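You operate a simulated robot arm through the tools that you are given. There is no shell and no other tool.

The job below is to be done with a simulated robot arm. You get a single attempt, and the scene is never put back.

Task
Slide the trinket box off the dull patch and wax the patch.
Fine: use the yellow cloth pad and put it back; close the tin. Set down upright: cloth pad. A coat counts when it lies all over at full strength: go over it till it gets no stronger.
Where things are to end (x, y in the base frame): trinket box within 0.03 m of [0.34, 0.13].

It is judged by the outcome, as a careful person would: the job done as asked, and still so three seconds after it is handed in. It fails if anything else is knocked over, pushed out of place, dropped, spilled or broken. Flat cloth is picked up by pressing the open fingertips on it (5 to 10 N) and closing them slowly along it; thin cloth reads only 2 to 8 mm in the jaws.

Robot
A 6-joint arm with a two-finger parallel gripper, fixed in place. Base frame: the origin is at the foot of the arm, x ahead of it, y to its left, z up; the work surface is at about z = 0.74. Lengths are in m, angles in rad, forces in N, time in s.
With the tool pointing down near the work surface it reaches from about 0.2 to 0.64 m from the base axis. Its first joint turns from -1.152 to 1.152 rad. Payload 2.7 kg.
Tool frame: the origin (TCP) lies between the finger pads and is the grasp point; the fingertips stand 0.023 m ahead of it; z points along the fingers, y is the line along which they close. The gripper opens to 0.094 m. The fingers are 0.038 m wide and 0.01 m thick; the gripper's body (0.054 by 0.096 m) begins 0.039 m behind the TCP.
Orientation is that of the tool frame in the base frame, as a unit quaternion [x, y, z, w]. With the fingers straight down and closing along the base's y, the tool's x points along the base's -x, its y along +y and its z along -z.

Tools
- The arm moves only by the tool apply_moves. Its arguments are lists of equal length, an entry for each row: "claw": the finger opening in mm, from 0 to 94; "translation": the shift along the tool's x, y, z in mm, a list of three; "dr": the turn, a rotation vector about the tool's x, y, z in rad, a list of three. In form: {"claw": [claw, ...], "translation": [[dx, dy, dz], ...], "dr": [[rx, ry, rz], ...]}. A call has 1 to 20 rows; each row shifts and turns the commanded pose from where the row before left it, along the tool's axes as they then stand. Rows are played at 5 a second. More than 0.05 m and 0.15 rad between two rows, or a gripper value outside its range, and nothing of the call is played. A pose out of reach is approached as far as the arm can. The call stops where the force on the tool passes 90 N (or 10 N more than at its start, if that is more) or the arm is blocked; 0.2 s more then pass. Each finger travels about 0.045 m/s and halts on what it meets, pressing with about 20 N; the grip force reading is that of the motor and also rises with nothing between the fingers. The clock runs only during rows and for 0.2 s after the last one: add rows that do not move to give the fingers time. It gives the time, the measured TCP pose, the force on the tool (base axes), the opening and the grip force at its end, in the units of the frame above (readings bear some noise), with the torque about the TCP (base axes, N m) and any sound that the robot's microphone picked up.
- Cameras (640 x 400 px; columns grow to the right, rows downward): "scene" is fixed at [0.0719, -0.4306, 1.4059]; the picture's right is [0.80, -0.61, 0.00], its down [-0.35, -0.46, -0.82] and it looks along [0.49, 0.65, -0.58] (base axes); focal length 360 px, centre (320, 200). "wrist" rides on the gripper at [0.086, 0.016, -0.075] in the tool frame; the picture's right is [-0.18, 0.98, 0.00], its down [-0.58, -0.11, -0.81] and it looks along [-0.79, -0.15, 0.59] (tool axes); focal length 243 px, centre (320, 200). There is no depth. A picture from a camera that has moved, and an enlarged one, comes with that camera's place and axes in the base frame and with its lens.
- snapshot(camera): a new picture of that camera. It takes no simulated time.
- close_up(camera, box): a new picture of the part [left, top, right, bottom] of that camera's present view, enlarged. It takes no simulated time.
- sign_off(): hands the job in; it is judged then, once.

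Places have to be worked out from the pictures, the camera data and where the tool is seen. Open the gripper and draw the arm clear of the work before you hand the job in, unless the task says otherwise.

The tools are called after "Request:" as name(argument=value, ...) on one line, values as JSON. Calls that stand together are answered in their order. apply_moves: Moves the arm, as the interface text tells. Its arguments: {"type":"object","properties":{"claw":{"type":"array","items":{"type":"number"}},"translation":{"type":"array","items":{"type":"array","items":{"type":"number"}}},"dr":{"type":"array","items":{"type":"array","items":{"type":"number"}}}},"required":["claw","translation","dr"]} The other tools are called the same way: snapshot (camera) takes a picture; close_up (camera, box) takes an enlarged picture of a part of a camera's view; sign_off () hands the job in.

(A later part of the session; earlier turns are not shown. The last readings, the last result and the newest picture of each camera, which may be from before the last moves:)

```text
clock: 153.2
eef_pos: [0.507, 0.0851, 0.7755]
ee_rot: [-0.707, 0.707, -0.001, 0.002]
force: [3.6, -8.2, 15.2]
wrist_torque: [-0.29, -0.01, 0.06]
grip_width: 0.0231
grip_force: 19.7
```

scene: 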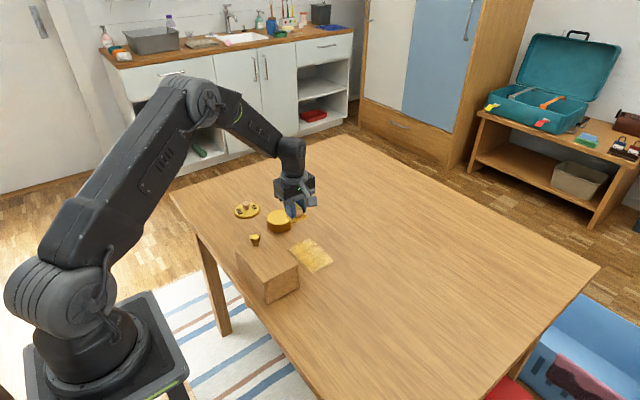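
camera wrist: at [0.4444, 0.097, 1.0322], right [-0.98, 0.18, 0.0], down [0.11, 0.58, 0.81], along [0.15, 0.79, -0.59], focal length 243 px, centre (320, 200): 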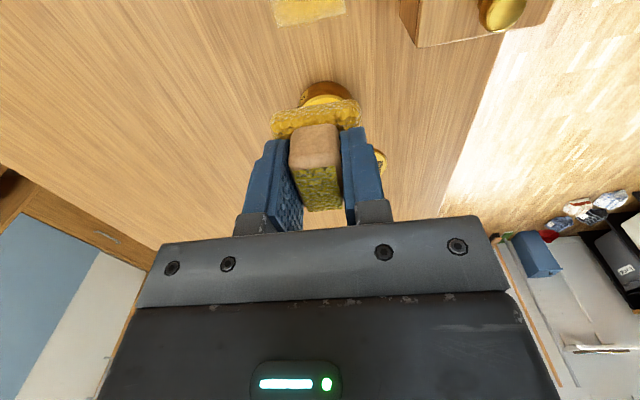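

Request:
apply_moves(claw=[0, 0, 0, 0, 0, 0, 0, 0, 0, 0, 0, 0, 0, 0, 0, 0, 0, 0, 0], translation=[[-9.6, 2, 0], [-9.6, 0, 0], [-9.6, 0, 0], [-9.6, 0, 0], [-9.6, 0, 0], [-9.6, 0, 0], [-9.6, 0, 0], [-9.6, 0, 0], [-9.6, 0, 0], [-9.6, 0, 0], [-9.6, 0, 0], [0, 0, 0], [0, 10.7, 0], [0, 10.7, 0], [0, 10.7, 0], [0, 10.7, 0], [0, 10.7, 0], [0, 10.7, 0], [0, 0, 0]], dr=[[0, 0, 0], [0, 0, 0], [0, 0, 0], [0, 0, 0], [0, 0, 0], [0, 0, 0], [0, 0, 0], [0, 0, 0], [0, 0, 0], [0, 0, 0], [0, 0, 0], [0, 0, 0], [0, 0, 0], [0, 0, 0], [0, 0, 0], [0, 0, 0], [0, 0, 0], [0, 0, 0], [0, 0, 0]])

Request:
close_up(camera="scene", box=[275, 210, 365, 280])

```text
clock: 157.2
eef_pos: [0.4401, 0.1907, 0.778]
ee_rot: [0.707, -0.707, 0.001, -0.001]
force: [8.2, 0.9, 17.7]
wrist_torque: [0.0, -0.05, -0.02]
grip_width: 0.0229
grip_force: 19.8
```

```text
5.71 times, centred on (320, 245) of scene
camera zoom: at [0.0718, -0.4307, 1.4058], right [0.8, -0.61, 0.0], down [-0.35, -0.46, -0.82], along [0.49, 0.65, -0.58], focal length 2056 px, centre (320, -57)
```

zoom: 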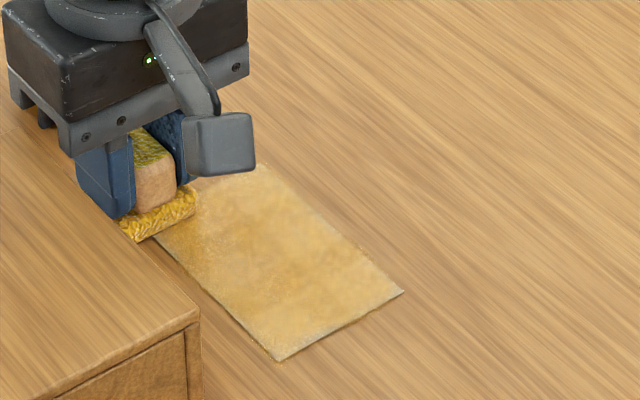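

Now the -x edge: stroke along -y, then back.

Request:
apply_moves(claw=[0, 0, 0, 0, 0, 0, 0, 0, 0, 0, 0, 0, 0, 0], translation=[[10, 0, 0], [10, 0, 0], [10, 0, 0], [10, 0, 0], [10, 0, 0], [10, 0, 0], [10, 0, 0], [10, 0, 0], [10, 0, 0], [10, 0, 0], [10, 0, 0], [10, 0, 0], [0, -4, 0], [0, 0, 0]], dr=[[0, 0, 0], [0, 0, 0], [0, 0, 0], [0, 0, 0], [0, 0, 0], [0, 0, 0], [0, 0, 0], [0, 0, 0], [0, 0, 0], [0, 0, 0], [0, 0, 0], [0, 0, 0], [0, 0, 0], [0, 0, 0]])

```text
clock: 160.2
eef_pos: [0.4394, 0.072, 0.776]
ee_rot: [-0.707, 0.708, 0.001, -0.002]
force: [-18.4, 3.5, 35.7]
wrist_torque: [0.13, 0.39, 0.06]
grip_width: 0.023
grip_force: 20.3
```

Force climbed to 36 N. I'll ease 1.2 mm and stroke back along +y.

Request:
apply_moves(claw=[0, 0, 0, 0, 0, 0, 0, 0, 0, 0, 0, 0, 0, 0, 0], translation=[[0, 0, -1.2], [-10, 0, 0], [-10, 0, 0], [-10, 0, 0], [-10, 0, 0], [-10, 0, 0], [-10, 0, 0], [-10, 0, 0], [-10, 0, 0], [-10, 0, 0], [-10, 0, 0], [-10, 0, 0], [0, -10.5, 0], [0, -10.5, 0], [0, -10.5, 0]], dr=[[0, 0, 0], [0, 0, 0], [0, 0, 0], [0, 0, 0], [0, 0, 0], [0, 0, 0], [0, 0, 0], [0, 0, 0], [0, 0, 0], [0, 0, 0], [0, 0, 0], [0, 0, 0], [0, 0, 0], [0, 0, 0], [0, 0, 0]])

Request:
close_up(camera="scene", box=[275, 210, 365, 280])

```text
clock: 163.4
eef_pos: [0.4747, 0.1806, 0.7765]
ee_rot: [0.707, -0.707, 0.0, 0.0]
force: [-1.9, 0.5, 1.6]
wrist_torque: [0.02, 0.09, 0.03]
grip_width: 0.0232
grip_force: 20.1
```

```text
5.71 times, centred on (320, 245) of scene
camera zoom: at [0.0719, -0.4306, 1.4059], right [0.8, -0.61, 0.0], down [-0.35, -0.46, -0.82], along [0.49, 0.65, -0.58], focal length 2056 px, centre (320, -57)
```

zoom: 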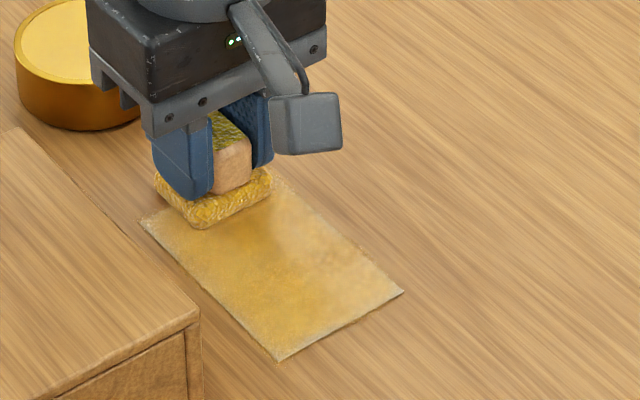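

Request:
apply_moves(claw=[0, 0, 0, 0, 0, 0, 0, 0, 0, 0, 0, 0, 0, 0, 0, 0, 0, 0], translation=[[0, 0, 0.8], [0, -10, 0], [0, -10, 0], [0, -10, 0], [0, 0, 0], [0, 10.7, 0], [0, 10.7, 0], [0, 10.7, 0], [0, 10.7, 0], [0, 10.7, 0], [0, 10.7, 0], [10, 0, 0], [0, -10.7, 0], [0, -10.7, 0], [0, -10.7, 0], [0, -10.7, 0], [0, -10.7, 0], [0, -10.7, 0]], dr=[[0, 0, 0], [0, 0, 0], [0, 0, 0], [0, 0, 0], [0, 0, 0], [0, 0, 0], [0, 0, 0], [0, 0, 0], [0, 0, 0], [0, 0, 0], [0, 0, 0], [0, 0, 0], [0, 0, 0], [0, 0, 0], [0, 0, 0], [0, 0, 0], [0, 0, 0], [0, 0, 0]])

Request:
close_up(camera="scene", box=[275, 210, 365, 280])

```text
clock: 167.2
eef_pos: [0.5058, 0.1692, 0.7765]
ee_rot: [-0.707, 0.707, 0.0, 0.002]
force: [-10.9, 1.7, 23.8]
wrist_torque: [0.02, 0.3, -0.04]
grip_width: 0.0231
grip_force: 20.0
```

```text
5.71 times, centred on (320, 245) of scene
camera zoom: at [0.0713, -0.4306, 1.4059], right [0.8, -0.61, 0.0], down [-0.35, -0.46, -0.82], along [0.49, 0.65, -0.58], focal length 2056 px, centre (320, -57)
```

zoom: 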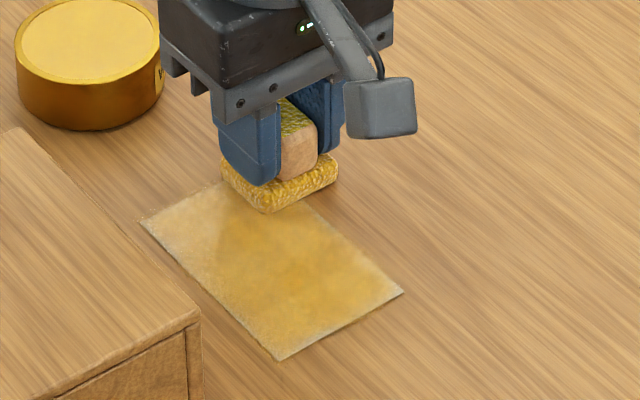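

The tone is now even amber across most of the patch. I'll continue cross-strokes down the patch, easing slightly.

Request:
apply_moves(claw=[0, 0, 0, 0, 0, 0, 0, 0, 0, 0, 0, 0, 0, 0, 0, 0, 0, 0, 0, 0], translation=[[12, 0, -0.4], [0, 10.7, 0], [0, 10.7, 0], [0, 10.7, 0], [0, 10.7, 0], [0, 10.7, 0], [0, 10.7, 0], [12, 0, 0], [0, -10.7, 0], [0, -10.7, 0], [0, -10.7, 0], [0, -10.7, 0], [0, -10.7, 0], [0, -10.7, 0], [12, 0, 0], [0, 10.7, 0], [0, 10.7, 0], [0, 10.7, 0], [0, 10.7, 0], [0, 10.7, 0]], dr=[[0, 0, 0], [0, 0, 0], [0, 0, 0], [0, 0, 0], [0, 0, 0], [0, 0, 0], [0, 0, 0], [0, 0, 0], [0, 0, 0], [0, 0, 0], [0, 0, 0], [0, 0, 0], [0, 0, 0], [0, 0, 0], [0, 0, 0], [0, 0, 0], [0, 0, 0], [0, 0, 0], [0, 0, 0], [0, 0, 0]])

```text
clock: 171.4
eef_pos: [0.4499, 0.1356, 0.7764]
ee_rot: [-0.707, 0.707, 0.0, 0.0]
force: [3.7, -0.4, 7.2]
wrist_torque: [0.03, -0.15, -0.02]
grip_width: 0.0235
grip_force: 20.0
```

Request:
apply_moves(claw=[0, 0, 0, 0, 0, 0, 0, 0, 0, 0, 0, 0, 0, 0, 0, 0], translation=[[0, 8, 0.4], [12, 0, 0], [0, -10.7, 0], [0, -10.7, 0], [0, -10.7, 0], [0, -10.7, 0], [0, -10.7, 0], [0, -10.7, 0], [12, 0, 0], [0, 10.7, 0], [0, 10.7, 0], [0, 10.7, 0], [0, 10.7, 0], [0, 10.7, 0], [0, 10.7, 0], [12, 0, 0]], dr=[[0, 0, 0], [0, 0, 0], [0, 0, 0], [0, 0, 0], [0, 0, 0], [0, 0, 0], [0, 0, 0], [0, 0, 0], [0, 0, 0], [0, 0, 0], [0, 0, 0], [0, 0, 0], [0, 0, 0], [0, 0, 0], [0, 0, 0], [0, 0, 0]])

```text
clock: 174.8
eef_pos: [0.4432, 0.1025, 0.7755]
ee_rot: [0.707, -0.707, 0.001, -0.002]
force: [-1.1, 13.5, 24.4]
wrist_torque: [0.4, 0.12, -0.07]
grip_width: 0.0233
grip_force: 20.0
```

Request:
apply_moves(claw=[0, 0, 0, 0, 0, 0, 0, 0, 0, 0, 0, 0, 0, 0, 0, 0, 0, 0, 0, 0], translation=[[0, -10.7, -0.3], [0, -10.7, 0], [0, -10.7, 0], [0, -10.7, 0], [0, -10.7, 0], [0, -10.7, 0], [12, 0, 0], [0, 10.7, 0], [0, 10.7, 0], [0, 10.7, 0], [0, 10.7, 0], [0, 10.7, 0], [0, 10.7, 0], [12, 0, 0], [0, -10.7, 0], [0, -10.7, 0], [0, -10.7, 0], [0, -10.7, 0], [0, -10.7, 0], [0, -10.7, 0]], dr=[[0, 0, 0], [0, 0, 0], [0, 0, 0], [0, 0, 0], [0, 0, 0], [0, 0, 0], [0, 0, 0], [0, 0, 0], [0, 0, 0], [0, 0, 0], [0, 0, 0], [0, 0, 0], [0, 0, 0], [0, 0, 0], [0, 0, 0], [0, 0, 0], [0, 0, 0], [0, 0, 0], [0, 0, 0], [0, 0, 0]])

Request:
close_up(camera="scene", box=[275, 210, 365, 280])

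```text
clock: 179.0
eef_pos: [0.5071, 0.0743, 0.7763]
ee_rot: [-0.707, 0.707, -0.001, 0.001]
force: [-4.7, -0.4, 10.3]
wrist_torque: [0.01, 0.17, -0.03]
grip_width: 0.0233
grip_force: 20.0
```

```text
5.71 times, centred on (320, 245) of scene
camera zoom: at [0.0716, -0.4306, 1.4059], right [0.8, -0.61, 0.0], down [-0.35, -0.46, -0.82], along [0.49, 0.65, -0.58], focal length 2056 px, centre (320, -57)
```

zoom: 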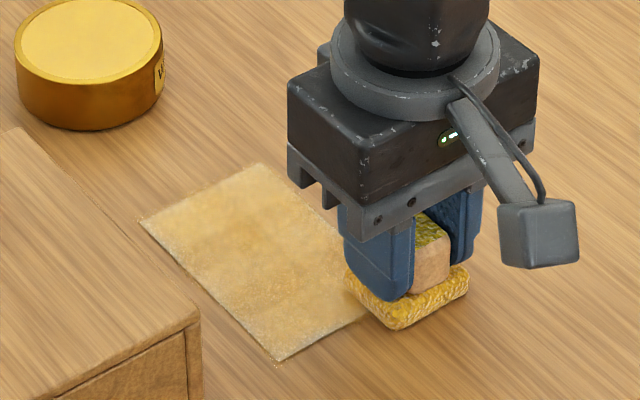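

Contact held at 10 N. I'll make one more pass along the -y end, then lift and inspect.

Request:
apply_moves(claw=[0, 0, 0, 0, 0, 0, 0, 0, 0, 0, 0, 0, 0, 0], translation=[[5, 0, 0.2], [0, 10.7, 0], [0, 10.7, 0], [0, 10.7, 0], [0, 10.7, 0], [0, 10.7, 0], [0, 10.7, 0], [0, 0, -5], [0, 0, -40], [0, -20, -40], [0, 0, -45], [0, 0, -45], [0, 0, 0], [0, 0, 0]], dr=[[0, 0, 0], [0, 0, 0], [0, 0, 0], [0, 0, 0], [0, 0, 0], [0, 0, 0], [0, 0, 0], [0, 0, 0], [0, 0, 0], [0, 0, 0], [0, 0, 0], [0, 0, 0], [0, 0, 0], [0, 0, 0]])

Request:
close_up(camera="wrist", box=[230, 0, 400, 120])

Request:
close_up(camera="scene", box=[285, 230, 345, 278])

Request:
close_up(camera="scene", box=[308, 250, 336, 274])

Request:
close_up(camera="scene", box=[294, 236, 320, 258])

```text
clock: 182.0
eef_pos: [0.461, 0.0707, 0.9529]
ee_rot: [0.707, -0.707, 0.001, -0.001]
force: [0.6, 0.1, -0.4]
wrist_torque: [-0.05, 0.01, 0.01]
grip_width: 0.0236
grip_force: 20.2
```

```text
3.33 times, centred on (315, 60) of wrist
camera zoom: at [0.4453, -0.0174, 1.0275], right [-0.98, 0.18, 0.0], down [0.11, 0.58, 0.81], along [0.15, 0.79, -0.59], focal length 809 px, centre (337, 667)
```

zoom: 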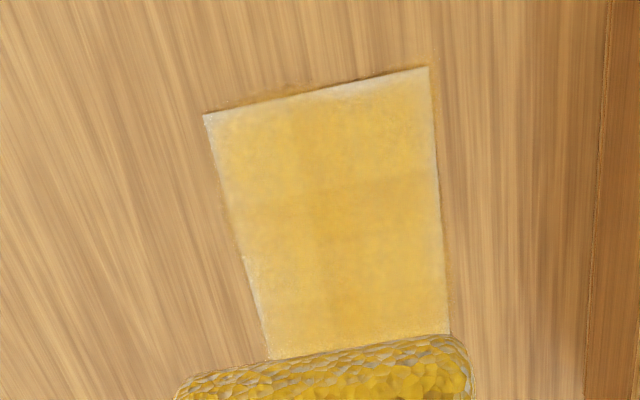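

```text
8.33 times, centred on (315, 254) of scene
camera zoom: at [0.0719, -0.4306, 1.4059], right [0.8, -0.61, 0.0], down [-0.35, -0.46, -0.82], along [0.49, 0.65, -0.58], focal length 2998 px, centre (362, -250)
```

zoom: 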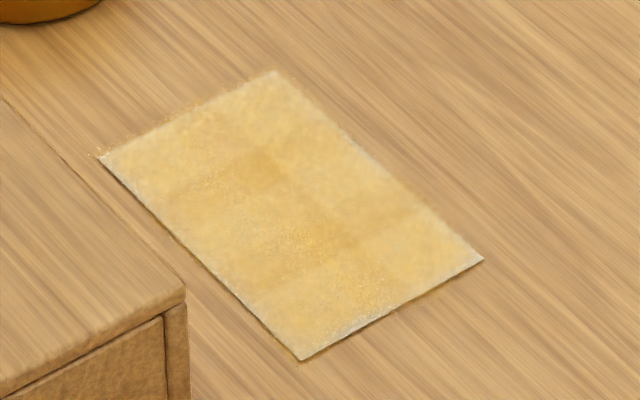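

```text
16.00 times, centred on (322, 262) of scene
camera zoom: at [0.0719, -0.4306, 1.4059], right [0.8, -0.61, 0.0], down [-0.35, -0.46, -0.82], along [0.49, 0.65, -0.58], focal length 5757 px, centre (288, -792)
```

zoom: 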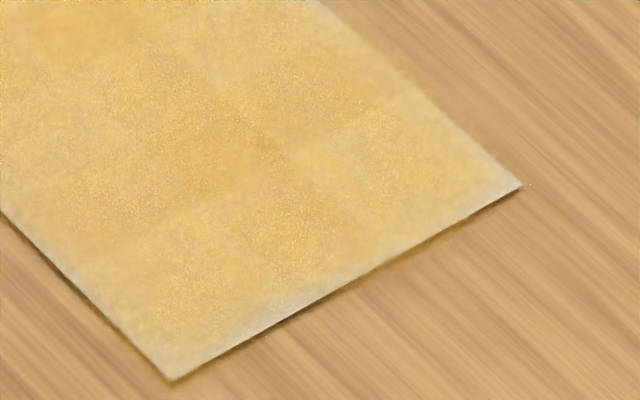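

```text
16.00 times, centred on (307, 247) of scene
camera zoom: at [0.0719, -0.4306, 1.4059], right [0.8, -0.61, 0.0], down [-0.35, -0.46, -0.82], along [0.49, 0.65, -0.58], focal length 5757 px, centre (528, -552)
```

zoom: 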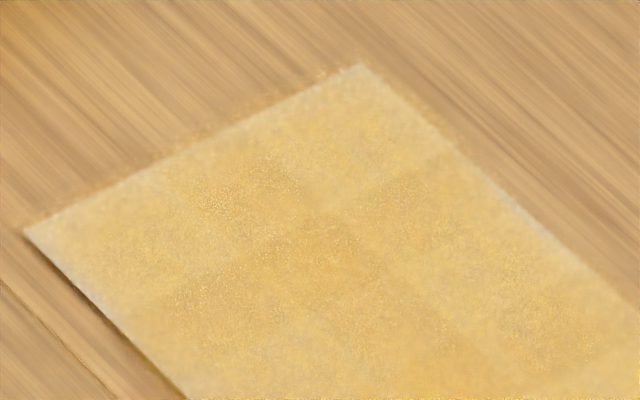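

This view looks identical to the one before the last full round with fresh wax. The coat is getting no stronger, so it is at full strength all over. Now I'll put the pad back: first turn the tool back to its pickup orientation.

Request:
apply_moves(claw=[0, 0, 0, 0, 0, 0, 0, 0, 0, 0, 0, 0, 0], translation=[[0, 0, 0], [0, 0, 0], [0, 0, 0], [0, 0, 0], [0, 0, 0], [0, 0, 0], [0, 0, 0], [0, 0, 0], [0, 0, 0], [0, 0, 0], [0, 0, 0], [0, 0, 0], [0, 0, 0]], dr=[[0, 0, 0.1398], [0, 0, 0.1398], [0, 0, 0.1398], [0, 0, 0.1398], [0, 0, 0.1398], [0, 0, 0.1398], [0, 0, 0.1398], [0, 0, 0.1398], [0, 0, 0.1398], [0, 0, 0.1398], [0, 0, 0.1398], [0, 0, 0.1398], [0, 0, 0]])

Request:
snapshot(camera="wrist")

```text
clock: 184.8
eef_pos: [0.4623, 0.0705, 0.9519]
ee_rot: [0.055, 0.998, 0.0, 0.001]
force: [1.0, 0.1, -0.8]
wrist_torque: [0.0, 0.02, -0.04]
grip_width: 0.0234
grip_force: 20.0
```

```text
taken
camera wrist: at [0.3782, 0.095, 1.0269], right [0.29, 0.96, 0.0], down [0.57, -0.17, 0.81], along [0.77, -0.23, -0.59], focal length 243 px, centre (320, 200)
```

wrist: 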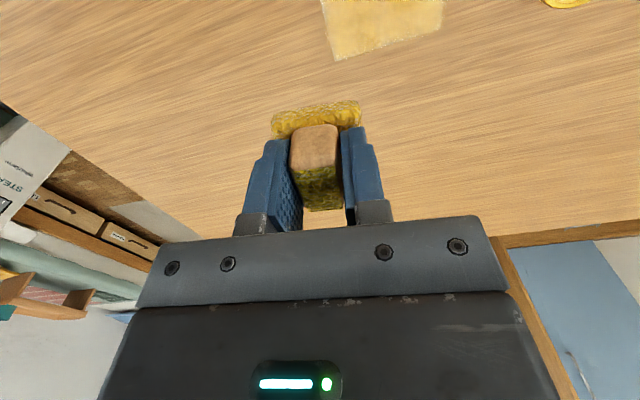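

The orientation is restored. I'll move above the pad's original place at (0.3395, 0.278).

Request:
apply_moves(claw=[0, 0, 0, 0, 0, 0, 0], translation=[[23.9, 32.2, 0], [23.9, 32.2, 0], [23.9, 32.2, 0], [23.9, 32.2, 0], [23.9, 32.2, 0], [23.9, 32.2, 0], [0, 0, 0]], dr=[[0, 0, 0], [0, 0, 0], [0, 0, 0], [0, 0, 0], [0, 0, 0], [0, 0, 0], [0, 0, 0]])

Request:
snapshot(camera="wrist")

Request:
snapshot(camera="scene")

```text
clock: 186.4
eef_pos: [0.3401, 0.2777, 0.9528]
ee_rot: [0.054, 0.999, 0.0, 0.001]
force: [0.2, -0.5, -0.3]
wrist_torque: [0.04, 0.01, 0.01]
grip_width: 0.0233
grip_force: 19.8
```

```text
taken
camera wrist: at [0.2566, 0.3024, 1.0279], right [0.29, 0.96, 0.0], down [0.57, -0.17, 0.81], along [0.77, -0.23, -0.59], focal length 243 px, centre (320, 200)
```

wrist: 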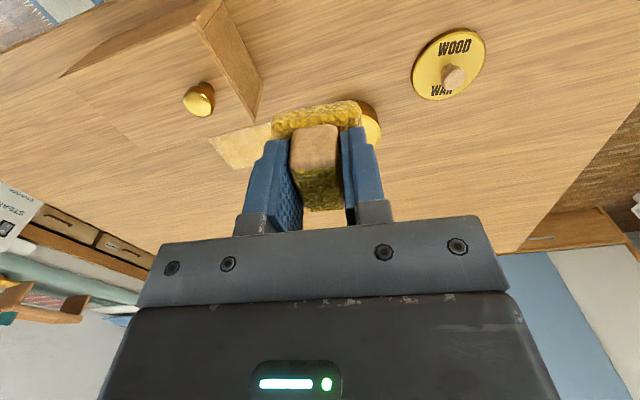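

```text
taken
```

scene: 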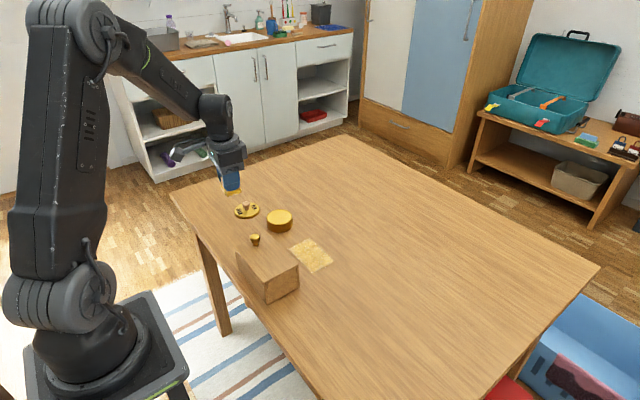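

The TCP is at (0.340, 0.278), right above the original spot. I'll lower the pad, slowing near the table.

Request:
apply_moves(claw=[0, 0, 0, 0, 0, 0, 0], translation=[[0, 0, 40], [0, 0, 40], [0, 0, 40], [0, 0, 35], [0, 0, 10], [0, 0, 6], [0, 0, 0]], dr=[[0, 0, 0], [0, 0, 0], [0, 0, 0], [0, 0, 0], [0, 0, 0], [0, 0, 0], [0, 0, 0]])

Request:
apply_moves(claw=[0, 0, 0, 0, 0], translation=[[0, 0, 1], [0, 0, 1], [0, 0, 1], [0, 0, 0.7], [0, 0, 0]], dr=[[0, 0, 0], [0, 0, 0], [0, 0, 0], [0, 0, 0], [0, 0, 0]])

```text
clock: 188.0
eef_pos: [0.3406, 0.2785, 0.7797]
ee_rot: [0.054, 0.999, 0.0, 0.001]
force: [-0.4, 0.3, -0.7]
wrist_torque: [0.01, -0.02, 0.0]
grip_width: 0.0234
grip_force: 20.0
```

```text
clock: 189.2
eef_pos: [0.341, 0.2784, 0.7779]
ee_rot: [0.054, 0.999, 0.002, 0.002]
force: [-0.4, 0.3, 2.7]
wrist_torque: [0.0, 0.05, -0.02]
grip_width: 0.0233
grip_force: 20.1
```

The pad just touches the table (2.7 N). I'll check both views before releasing.

Request:
close_up(camera="scene", box=[200, 190, 280, 260])

Request:
snapshot(camera="wrist")

```text
5.71 times, centred on (240, 225) of scene
camera zoom: at [0.0719, -0.4306, 1.4059], right [0.8, -0.61, 0.0], down [-0.35, -0.46, -0.82], along [0.49, 0.65, -0.58], focal length 2056 px, centre (777, 57)
```

zoom: 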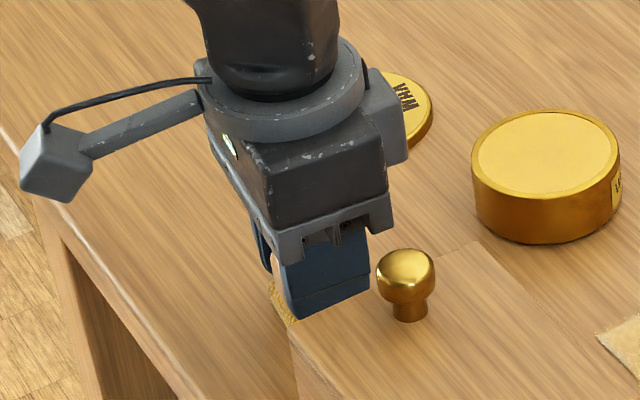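

```text
taken
camera wrist: at [0.2564, 0.3021, 0.8524], right [0.29, 0.96, 0.0], down [0.56, -0.17, 0.81], along [0.77, -0.23, -0.59], focal length 243 px, centre (320, 200)
```

wrist: 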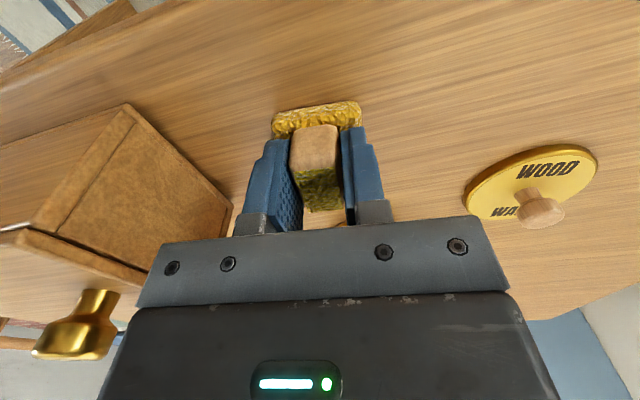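

The pad is flat on the table at its old place. I'll open the fingers slowly and rise straight up.

Request:
apply_moves(claw=[18, 28, 38, 48, 56, 60, 60, 60, 60, 60], translation=[[0, 0, 0], [0, 0, 0], [0, 0, 0], [0, 0, 0], [0, 0, 0], [0, 0, 0], [0, 0, -20], [0, 0, -40], [0, 0, -40], [0, 0, 0]], dr=[[0, 0, 0], [0, 0, 0], [0, 0, 0], [0, 0, 0], [0, 0, 0], [0, 0, 0], [0, 0, 0], [0, 0, 0], [0, 0, 0], [0, 0, 0]])

Request:
snapshot(camera="wrist")

Request:
close_up(camera="scene", box=[200, 180, 300, 260])

```text
clock: 191.4
eef_pos: [0.341, 0.2771, 0.8761]
ee_rot: [0.054, 0.999, 0.0, 0.001]
force: [-0.2, -0.7, 0.7]
wrist_torque: [-0.02, 0.04, 0.02]
grip_width: 0.0598
grip_force: 0.2
```

```text
taken
camera wrist: at [0.2563, 0.302, 0.9525], right [0.29, 0.96, 0.0], down [0.57, -0.17, 0.81], along [0.77, -0.23, -0.59], focal length 243 px, centre (320, 200)
```

wrist: 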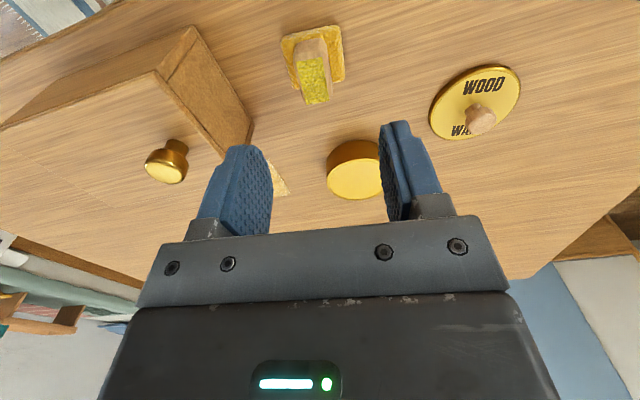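

```text
5.00 times, centred on (250, 220) of scene
camera zoom: at [0.0719, -0.4306, 1.4059], right [0.8, -0.61, 0.0], down [-0.35, -0.46, -0.82], along [0.49, 0.65, -0.58], focal length 1799 px, centre (670, 100)
```

zoom: 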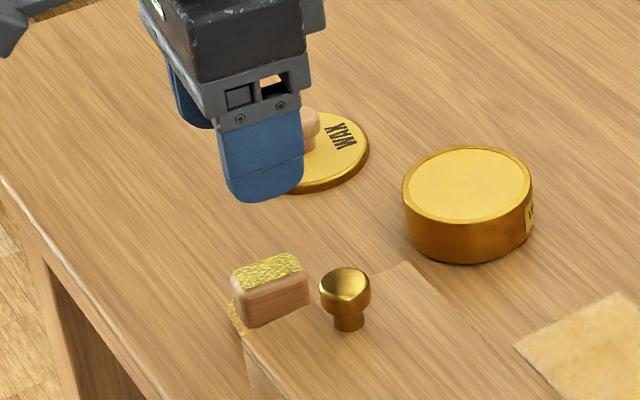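

The pad stands upright in its place. Next is the lid: I'll turn back to yaw 0 and go above it at (0.4205, 0.402).

Request:
apply_moves(claw=[60, 60, 60, 60, 60, 60, 60], translation=[[0, 0, 0], [-20, 31.2, 0], [-20, 31.2, 0], [-20, 31.2, 0], [-20, 31.2, 0], [0, 0, 0], [0, 0, 0]], dr=[[0, 0, -0.107], [0, 0, 0], [0, 0, 0], [0, 0, 0], [0, 0, 0], [0, 0, 0], [0, 0, 0]])

Request:
snapshot(camera="wrist")

Request:
close_up(camera="scene", box=[210, 150, 350, 260])

```text
clock: 193.0
eef_pos: [0.4203, 0.402, 0.8777]
ee_rot: [0.0, 1.0, 0.0, 0.001]
force: [-0.1, 0.5, 0.4]
wrist_torque: [0.0, -0.03, -0.01]
grip_width: 0.0605
grip_force: 0.0
```

```text
taken
camera wrist: at [0.3343, 0.4186, 0.9522], right [0.18, 0.98, 0.0], down [0.58, -0.11, 0.81], along [0.79, -0.15, -0.59], focal length 243 px, centre (320, 200)
```

wrist: 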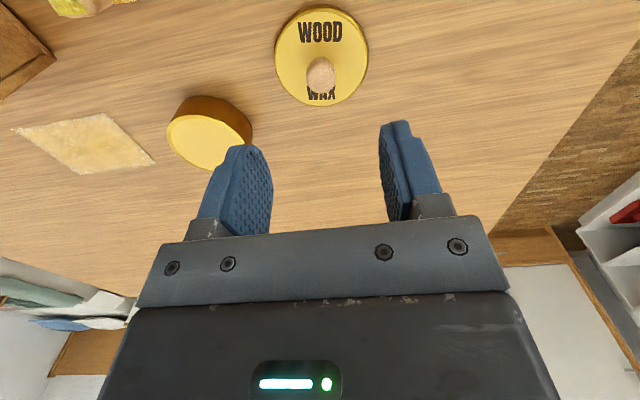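

```text
3.64 times, centred on (280, 205) of scene
camera zoom: at [0.0719, -0.4306, 1.4059], right [0.8, -0.61, 0.0], down [-0.35, -0.46, -0.82], along [0.49, 0.65, -0.58], focal length 1308 px, centre (466, 182)
```

zoom: 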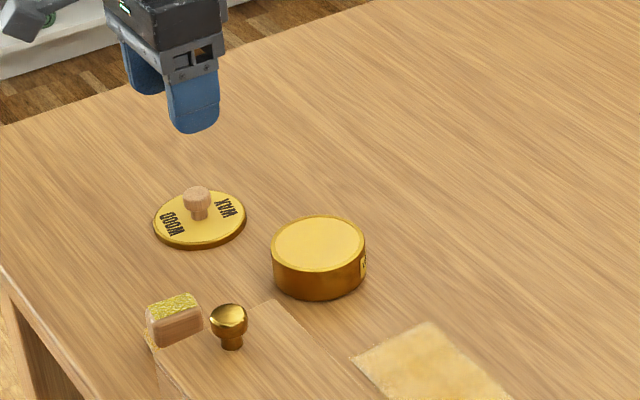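

This matches the view from when I released the lid. I'll descend to z ≈ 0.778 around the knob and close.

Request:
apply_moves(claw=[60, 60, 60, 60, 60, 50, 40, 30, 20, 10, 0, 0, 0], translation=[[0, 0, 40], [0, 0, 35], [0, 0, 15], [0, 0, 8], [0, 0, 1.5], [0, 0, 0], [0, 0, 0], [0, 0, 0], [0, 0, 0], [0, 0, 0], [0, 0, 0], [0, 0, 0], [0, 0, 0]], dr=[[0, 0, 0], [0, 0, 0], [0, 0, 0], [0, 0, 0], [0, 0, 0], [0, 0, 0], [0, 0, 0], [0, 0, 0], [0, 0, 0], [0, 0, 0], [0, 0, 0], [0, 0, 0], [0, 0, 0]])

Request:
snapshot(camera="wrist")

```text
clock: 195.8
eef_pos: [0.42, 0.4015, 0.7774]
ee_rot: [0.0, 1.0, 0.0, 0.001]
force: [-0.9, 0.1, -0.6]
wrist_torque: [0.03, 0.01, -0.03]
grip_width: 0.0214
grip_force: 19.7
```

```text
taken
camera wrist: at [0.3337, 0.4171, 0.8528], right [0.18, 0.98, 0.0], down [0.58, -0.11, 0.81], along [0.79, -0.15, -0.59], focal length 243 px, centre (320, 200)
```

wrist: 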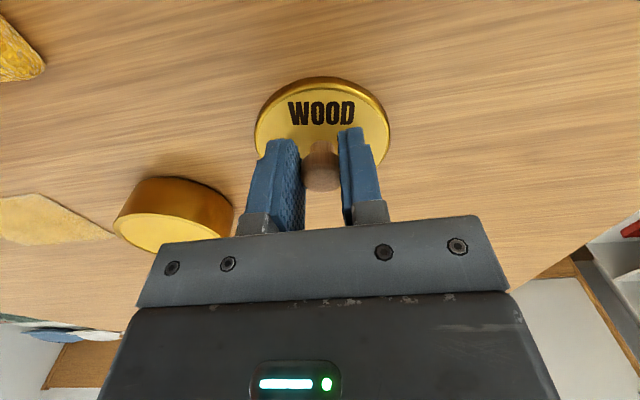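

The knob is gripped at 21.4 mm. I'll lift the lid and carry it back over the tin (TCP about 0.4645, 0.2823), stopping about 15 mm above its seat.

Request:
apply_moves(claw=[0, 0, 0, 0, 0, 0, 0, 0, 0, 0, 0, 0], translation=[[0, 0, -5], [0, 0, -25], [0, 0, -40], [0, 0, -20], [-11, -29.8, 0], [-11, -29.8, 0], [-11, -29.8, 0], [-11, -29.8, 0], [0, 0, 0], [0, 0, 25], [0, 0, 20], [0, 0, 0]], dr=[[0, 0, 0], [0, 0, 0], [0, 0, 0], [0, 0, 0], [0, 0, 0], [0, 0, 0], [0, 0, 0], [0, 0, 0], [0, 0, 0], [0, 0, 0], [0, 0, 0], [0, 0, 0]])

Request:
snapshot(camera="wrist")

Request:
close_up(camera="scene", box=[240, 170, 330, 250])

```text
clock: 198.4
eef_pos: [0.4653, 0.2831, 0.8224]
ee_rot: [0.0, 1.0, 0.001, 0.0]
force: [0.2, 0.9, -0.9]
wrist_torque: [-0.04, 0.02, -0.02]
grip_width: 0.0215
grip_force: 20.4
```

```text
taken
camera wrist: at [0.3787, 0.2986, 0.898], right [0.18, 0.98, 0.0], down [0.58, -0.11, 0.81], along [0.79, -0.15, -0.59], focal length 243 px, centre (320, 200)
```

wrist: 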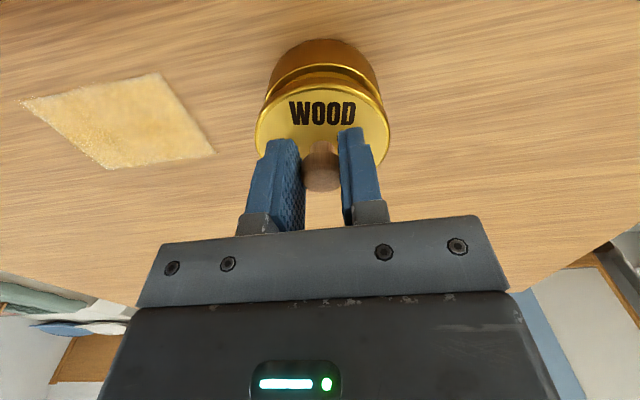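

```text
5.00 times, centred on (285, 210) of scene
camera zoom: at [0.0719, -0.4306, 1.4059], right [0.8, -0.61, 0.0], down [-0.35, -0.46, -0.82], along [0.49, 0.65, -0.58], focal length 1799 px, centre (495, 150)
```

zoom: 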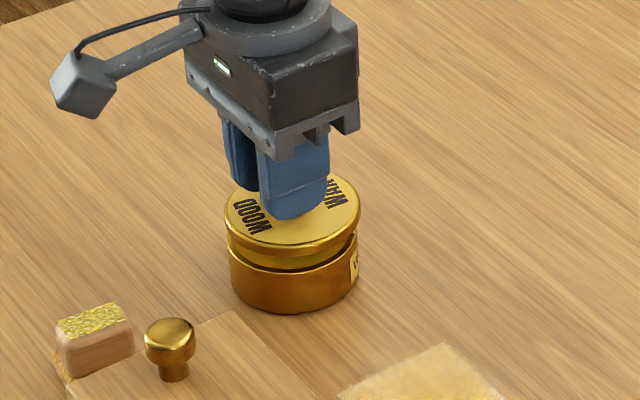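

The lid and tin rim are aligned to within about half a millimetre in both views. I'll lower gently onto the seat.

Request:
apply_moves(claw=[0, 0, 0, 0, 0, 0, 0], translation=[[0, 0, 4], [0, 0, 3], [0, 0, 2], [0, 0, 2], [0, 0, 1], [0, 0, 1], [0, 0, 0]], dr=[[0, 0, 0], [0, 0, 0], [0, 0, 0], [0, 0, 0], [0, 0, 0], [0, 0, 0], [0, 0, 0]])

Request:
close_up(camera="scene", box=[240, 170, 330, 250])

Request:
snapshot(camera="wrist")

```text
clock: 200.0
eef_pos: [0.4642, 0.2835, 0.8092]
ee_rot: [0.0, 1.0, -0.001, 0.001]
force: [0.6, 0.9, 0.8]
wrist_torque: [-0.02, -0.01, 0.03]
grip_width: 0.0212
grip_force: 20.4
```

```text
5.00 times, centred on (285, 210) of scene
camera zoom: at [0.0719, -0.4306, 1.4059], right [0.8, -0.61, 0.0], down [-0.35, -0.46, -0.82], along [0.49, 0.65, -0.58], focal length 1799 px, centre (495, 150)
```

zoom: 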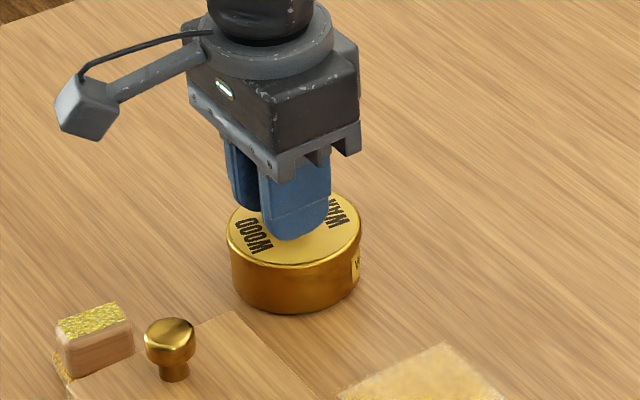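

```text
taken
camera wrist: at [0.3784, 0.298, 0.8845], right [0.18, 0.98, 0.0], down [0.58, -0.11, 0.81], along [0.79, -0.15, -0.59], focal length 243 px, centre (320, 200)
```

wrist: 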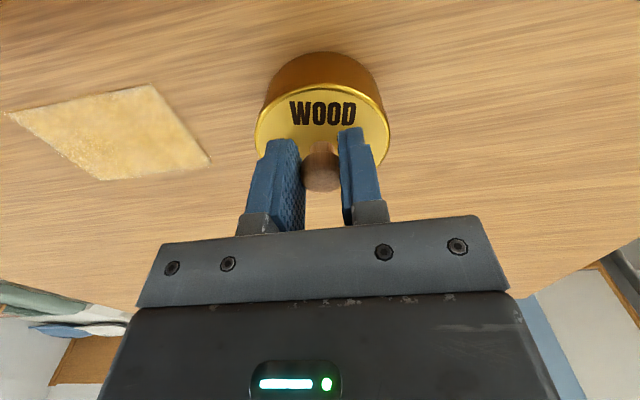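

The lid is essentially on the rim. I'll press a few more millimetres in small steps until it snaps or the force rises.

Request:
apply_moves(claw=[0, 0, 0, 0], translation=[[0, 0, 1], [0, 0, 1], [0, 0, 0.7], [0, 0, 0]], dr=[[0, 0, 0], [0, 0, 0], [0, 0, 0], [0, 0, 0]])

```text
clock: 201.0
eef_pos: [0.4649, 0.2824, 0.8078]
ee_rot: [0.001, 1.0, 0.001, 0.002]
force: [-3.9, -7.2, 21.7]
wrist_torque: [-0.15, -0.09, -0.06]
grip_width: 0.0211
grip_force: 19.8
```

22 N and no snap yet. I'll press a little further.

Request:
apply_moves(claw=[0, 0, 0, 0], translation=[[0, 0, 0.7], [0, 0, 0.6], [0, 0, 0.5], [0, 0, 0]], dr=[[0, 0, 0], [0, 0, 0], [0, 0, 0], [0, 0, 0]])

Request:
close_up(camera="scene", box=[260, 195, 310, 240])

```text
clock: 202.0
eef_pos: [0.4655, 0.2828, 0.8074]
ee_rot: [0.0, 1.0, 0.003, 0.003]
force: [-1.4, -5.2, 33.6]
wrist_torque: [-0.17, -0.06, 0.02]
grip_width: 0.0211
grip_force: 19.9
```

```text
8.89 times, centred on (285, 218) of scene
camera zoom: at [0.0714, -0.431, 1.4058], right [0.8, -0.61, 0.0], down [-0.35, -0.46, -0.82], along [0.49, 0.65, -0.58], focal length 3198 px, centre (631, 44)
```

zoom: 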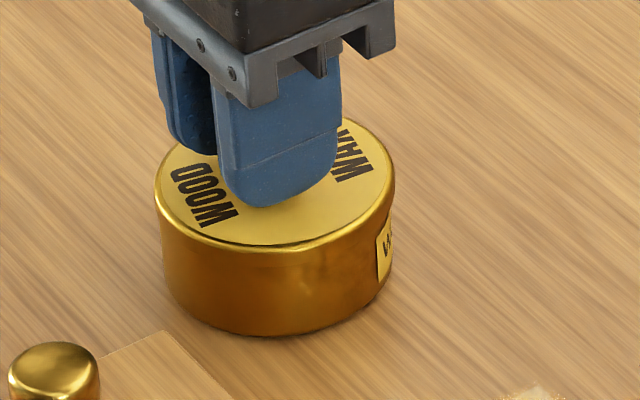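

The lid looks flush with the rim and is back at its original height (0.8074 against 0.8077). To make sure it is fully latched I'll press a bit more.

Request:
apply_moves(claw=[0, 0, 0, 0], translation=[[0, 0, 0.8], [0, 0, 0.8], [0, 0, 0], [0, 0, 0]], dr=[[0, 0, 0], [0, 0, 0], [0, 0, 0], [0, 0, 0]])

```text
clock: 203.0
eef_pos: [0.4665, 0.2837, 0.8083]
ee_rot: [-0.001, 1.0, 0.003, 0.004]
force: [-2.4, -4.3, 38.2]
wrist_torque: [-0.15, -0.09, 0.0]
grip_width: 0.0211
grip_force: 20.3
```

38 N, flush and steady. I'll relax the downward force, then open the fingers and rise to inspect the lid.

Request:
apply_moves(claw=[0, 0, 10, 25, 40, 50, 60, 60, 60, 60], translation=[[0, 0, -1.5], [0, 0, -1.5], [0, 0, 0], [0, 0, 0], [0, 0, 0], [0, 0, 0], [0, 0, 0], [0, 0, -20], [0, 0, -30], [0, 0, 0]], dr=[[0, 0, 0], [0, 0, 0], [0, 0, 0], [0, 0, 0], [0, 0, 0], [0, 0, 0], [0, 0, 0], [0, 0, 0], [0, 0, 0], [0, 0, 0]])

Request:
close_up(camera="scene", box=[240, 170, 330, 250])

Request:
close_up(camera="wrist", box=[240, 30, 410, 190])

```text
clock: 205.2
eef_pos: [0.4667, 0.283, 0.8562]
ee_rot: [0.0, 1.0, 0.0, 0.001]
force: [1.2, 0.3, 0.5]
wrist_torque: [0.02, 0.0, 0.02]
grip_width: 0.0603
grip_force: 0.1
heard: snap
```

```text
5.00 times, centred on (285, 210) of scene
camera zoom: at [0.0719, -0.4306, 1.4059], right [0.8, -0.61, 0.0], down [-0.35, -0.46, -0.82], along [0.49, 0.65, -0.58], focal length 1799 px, centre (495, 150)
```

zoom: 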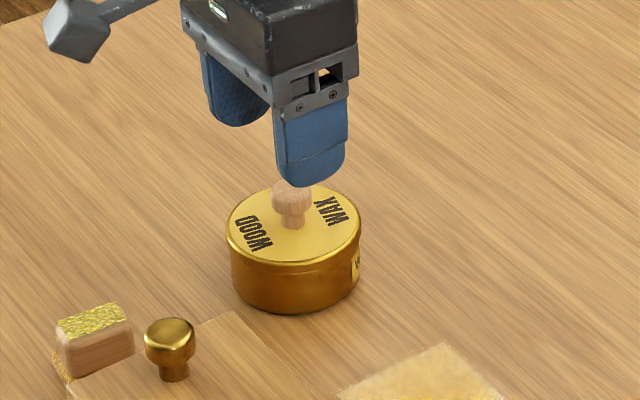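

```text
2.50 times, centred on (325, 110) of wrist
camera zoom: at [0.3801, 0.2992, 0.9308], right [0.18, 0.98, 0.0], down [0.58, -0.11, 0.81], along [0.79, -0.15, -0.59], focal length 606 px, centre (308, 425)
```

zoom: 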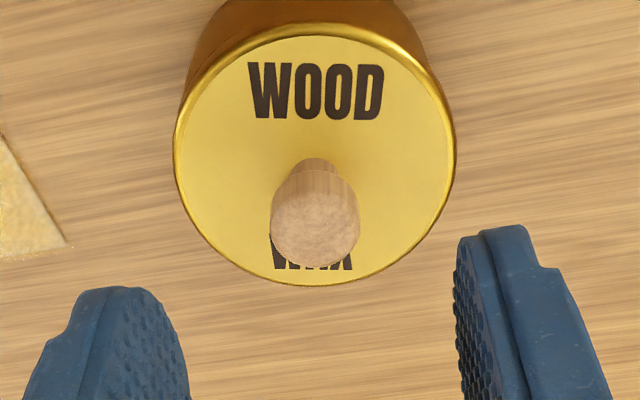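

A snap was heard as I released, so the lid clicked shut and it sits flush. Now I'll use the empty gripper's camera to look straight at the patch and double-check the coat.

Request:
apply_moves(claw=[60, 60, 60, 60, 60, 60, 60], translation=[[0, 0, -44], [0, -42, 0], [0, -42, 0], [0, -42, 0], [0, -42, 0], [0, 0, 0], [0, 0, 0]], dr=[[0, 0, 0], [0, 0, 0], [0, 0, 0], [0, 0, 0], [0, 0, 0], [0, 0, 0], [0, 0, 0]])

Request:
snapshot(camera="wrist")

Request:
close_up(camera="scene", box=[285, 230, 345, 278])

```text
clock: 206.8
eef_pos: [0.4651, 0.1136, 0.9013]
ee_rot: [0.0, 1.0, 0.0, 0.001]
force: [-0.3, 0.8, 0.1]
wrist_torque: [-0.02, 0.02, 0.01]
grip_width: 0.0601
grip_force: 0.0
```

```text
taken
camera wrist: at [0.3782, 0.1295, 0.9774], right [0.18, 0.98, 0.0], down [0.58, -0.11, 0.81], along [0.79, -0.15, -0.59], focal length 243 px, centre (320, 200)
```

wrist: 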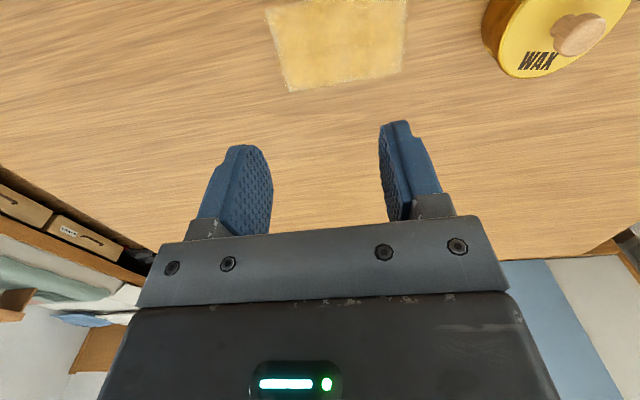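

```text
8.33 times, centred on (315, 254) of scene
camera zoom: at [0.0719, -0.4306, 1.4059], right [0.8, -0.61, 0.0], down [-0.35, -0.46, -0.82], along [0.49, 0.65, -0.58], focal length 2998 px, centre (362, -250)
```

zoom: 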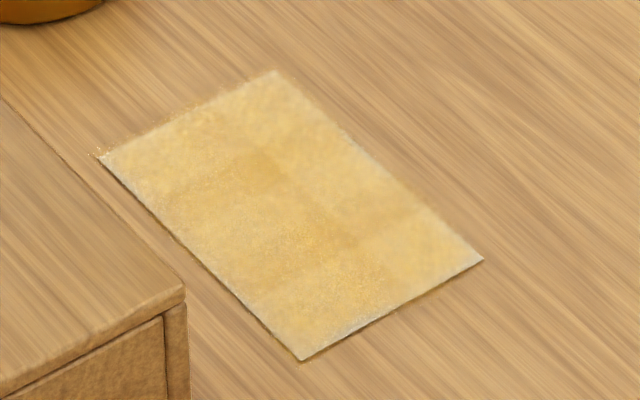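

Request:
close_up(camera="wrist", box=[255, 0, 415, 100])

Request:
close_up(camera="scene", box=[292, 234, 336, 274])

```text
4.00 times, centred on (335, 50) of wrist
camera zoom: at [0.3782, 0.1295, 0.9774], right [0.18, 0.98, 0.0], down [0.58, -0.11, 0.81], along [0.79, -0.15, -0.59], focal length 970 px, centre (260, 800)
```

zoom: 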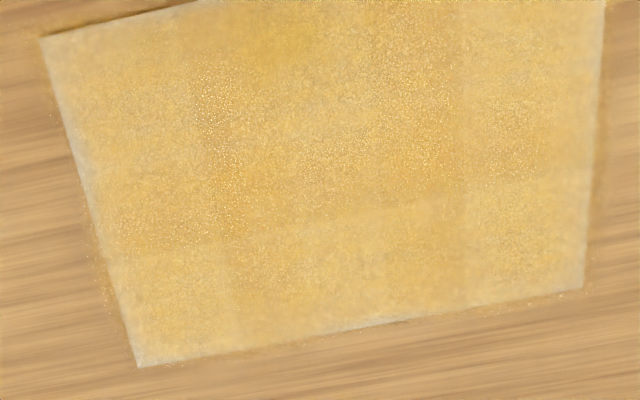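

```text
10.00 times, centred on (314, 254) of scene
camera zoom: at [0.0719, -0.4306, 1.4059], right [0.8, -0.61, 0.0], down [-0.35, -0.46, -0.82], along [0.49, 0.65, -0.58], focal length 3598 px, centre (380, -340)
```

zoom: 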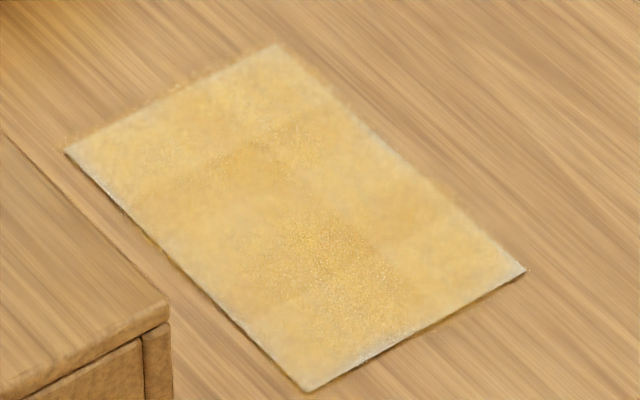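

The coat is complete in extent, but faint block-like tone steps remain, and my last two dips were light (about 9–11 N). To be sure it gets no stronger, I'll do one more round with a firm dip, so I'm returning above the tin.

Request:
apply_moves(claw=[60, 60, 60, 60, 60, 60, 60], translation=[[0, 42.2, 0], [0, 42.2, 0], [0, 42.2, 0], [0, 42.2, 0], [0, 0, 30], [0, 0, 30], [0, 0, 0]], dr=[[0, 0, 0], [0, 0, 0], [0, 0, 0], [0, 0, 0], [0, 0, 0], [0, 0, 0], [0, 0, 0]])

Request:
close_up(camera="wrist", box=[210, 60, 430, 220])

```text
clock: 208.4
eef_pos: [0.466, 0.2842, 0.84]
ee_rot: [0.0, 1.0, 0.0, 0.0]
force: [-0.6, -0.2, -0.2]
wrist_torque: [-0.03, -0.01, -0.01]
grip_width: 0.0602
grip_force: 0.0
```

```text
2.50 times, centred on (320, 140) of wrist
camera zoom: at [0.3797, 0.2997, 0.9161], right [0.18, 0.98, 0.0], down [0.58, -0.11, 0.81], along [0.79, -0.15, -0.59], focal length 606 px, centre (320, 350)
```

zoom: 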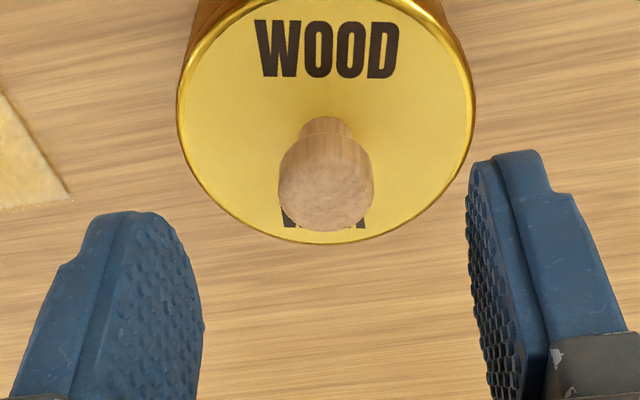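

The knob is between the open fingers. I'll shift 1 mm toward -y, lower to z ≈ 0.808 and grip the lid again.

Request:
apply_moves(claw=[60, 60, 60, 50, 40, 30, 20, 10, 0, 0, 0], translation=[[0, -1, 15], [0, 0, 12], [0, 0, 5], [0, 0, 0], [0, 0, 0], [0, 0, 0], [0, 0, 0], [0, 0, 0], [0, 0, 0], [0, 0, 0], [0, 0, 0]], dr=[[0, 0, 0], [0, 0, 0], [0, 0, 0], [0, 0, 0], [0, 0, 0], [0, 0, 0], [0, 0, 0], [0, 0, 0], [0, 0, 0], [0, 0, 0], [0, 0, 0]])

Request:
apply_moves(claw=[0, 0, 0, 0, 0, 0], translation=[[0, 0, -2], [0, 0, -2], [0, 0, -2], [0, 0, -2], [0, 0, -2], [0, 0, 0]], dr=[[0, 0, 0], [0, 0, 0], [0, 0, 0], [0, 0, 0], [0, 0, 0], [0, 0, 0]])

Request:
close_up(camera="scene", box=[240, 170, 330, 250])

```text
clock: 210.8
eef_pos: [0.466, 0.2834, 0.8092]
ee_rot: [0.0, 1.0, 0.0, 0.002]
force: [-0.3, -0.2, 2.0]
wrist_torque: [0.0, 0.0, 0.07]
grip_width: 0.0211
grip_force: 20.3
heard: snap
```

```text
clock: 212.2
eef_pos: [0.4647, 0.2832, 0.8192]
ee_rot: [0.0, 1.0, -0.001, 0.001]
force: [0.4, 0.5, -0.6]
wrist_torque: [0.0, -0.01, -0.03]
grip_width: 0.0213
grip_force: 20.3
```

```text
5.00 times, centred on (285, 210) of scene
camera zoom: at [0.0719, -0.4306, 1.4059], right [0.8, -0.61, 0.0], down [-0.35, -0.46, -0.82], along [0.49, 0.65, -0.58], focal length 1799 px, centre (495, 150)
```

zoom: 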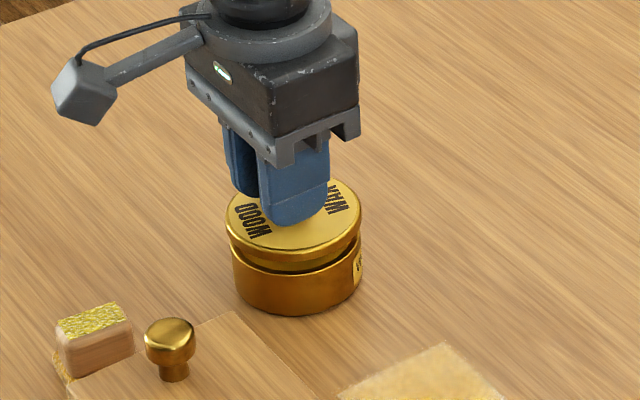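

The latch snapped open and the lid is up again. I'll move it to the same parking spot and lower it close to the table.

Request:
apply_moves(claw=[0, 0, 0, 0, 0, 0, 0, 0, 0, 0, 0, 0, 0, 0], translation=[[0, 0, -10], [0, 0, -20], [0, 0, -32], [11, 29.8, 0], [11, 29.8, 0], [11, 29.8, 0], [11, 29.8, 0], [0, 0, 0], [0, 0, 35], [0, 0, 35], [0, 0, 25], [0, 0, 4], [0, 0, 2], [0, 0, 0]], dr=[[0, 0, 0], [0, 0, 0], [0, 0, 0], [0, 0, 0], [0, 0, 0], [0, 0, 0], [0, 0, 0], [0, 0, 0], [0, 0, 0], [0, 0, 0], [0, 0, 0], [0, 0, 0], [0, 0, 0], [0, 0, 0]])

Request:
apply_moves(claw=[0, 0, 0, 0], translation=[[0, 0, 1], [0, 0, 1], [0, 0, 0.5], [0, 0, 0]], dr=[[0, 0, 0], [0, 0, 0], [0, 0, 0], [0, 0, 0]])

```text
clock: 215.2
eef_pos: [0.4203, 0.4024, 0.7792]
ee_rot: [0.0, 1.0, -0.001, 0.001]
force: [0.3, -0.5, 0.4]
wrist_torque: [-0.03, 0.0, 0.0]
grip_width: 0.0214
grip_force: 19.8
```

```text
clock: 216.2
eef_pos: [0.4218, 0.4016, 0.7766]
ee_rot: [-0.001, 1.0, 0.0, 0.001]
force: [-0.1, 0.3, 0.2]
wrist_torque: [-0.04, 0.01, 0.01]
grip_width: 0.0213
grip_force: 20.0
```

Request:
apply_moves(claw=[0, 0, 0], translation=[[0, 0, 0.7], [0, 0, 0], [0, 0, 0]], dr=[[0, 0, 0], [0, 0, 0], [0, 0, 0]])

Request:
close_up(camera="scene", box=[220, 180, 280, 225])

```text
clock: 217.0
eef_pos: [0.4223, 0.4013, 0.7773]
ee_rot: [0.0, 1.0, 0.0, 0.001]
force: [-0.8, -0.5, 5.5]
wrist_torque: [-0.06, 0.01, 0.04]
grip_width: 0.0211
grip_force: 20.3
```

```text
8.89 times, centred on (250, 202) of scene
camera zoom: at [0.0718, -0.4307, 1.4058], right [0.8, -0.61, 0.0], down [-0.35, -0.46, -0.82], along [0.49, 0.65, -0.58], focal length 3198 px, centre (942, 178)
```

zoom: 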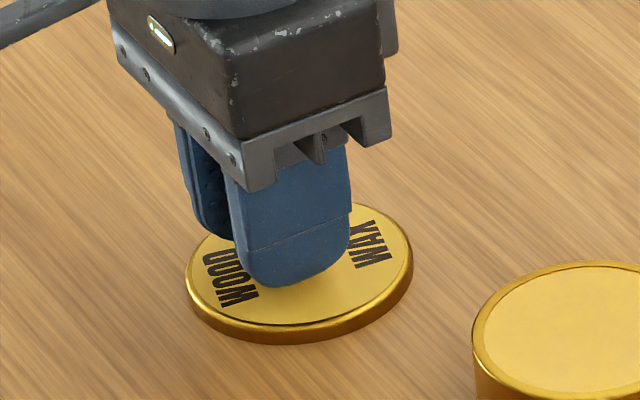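

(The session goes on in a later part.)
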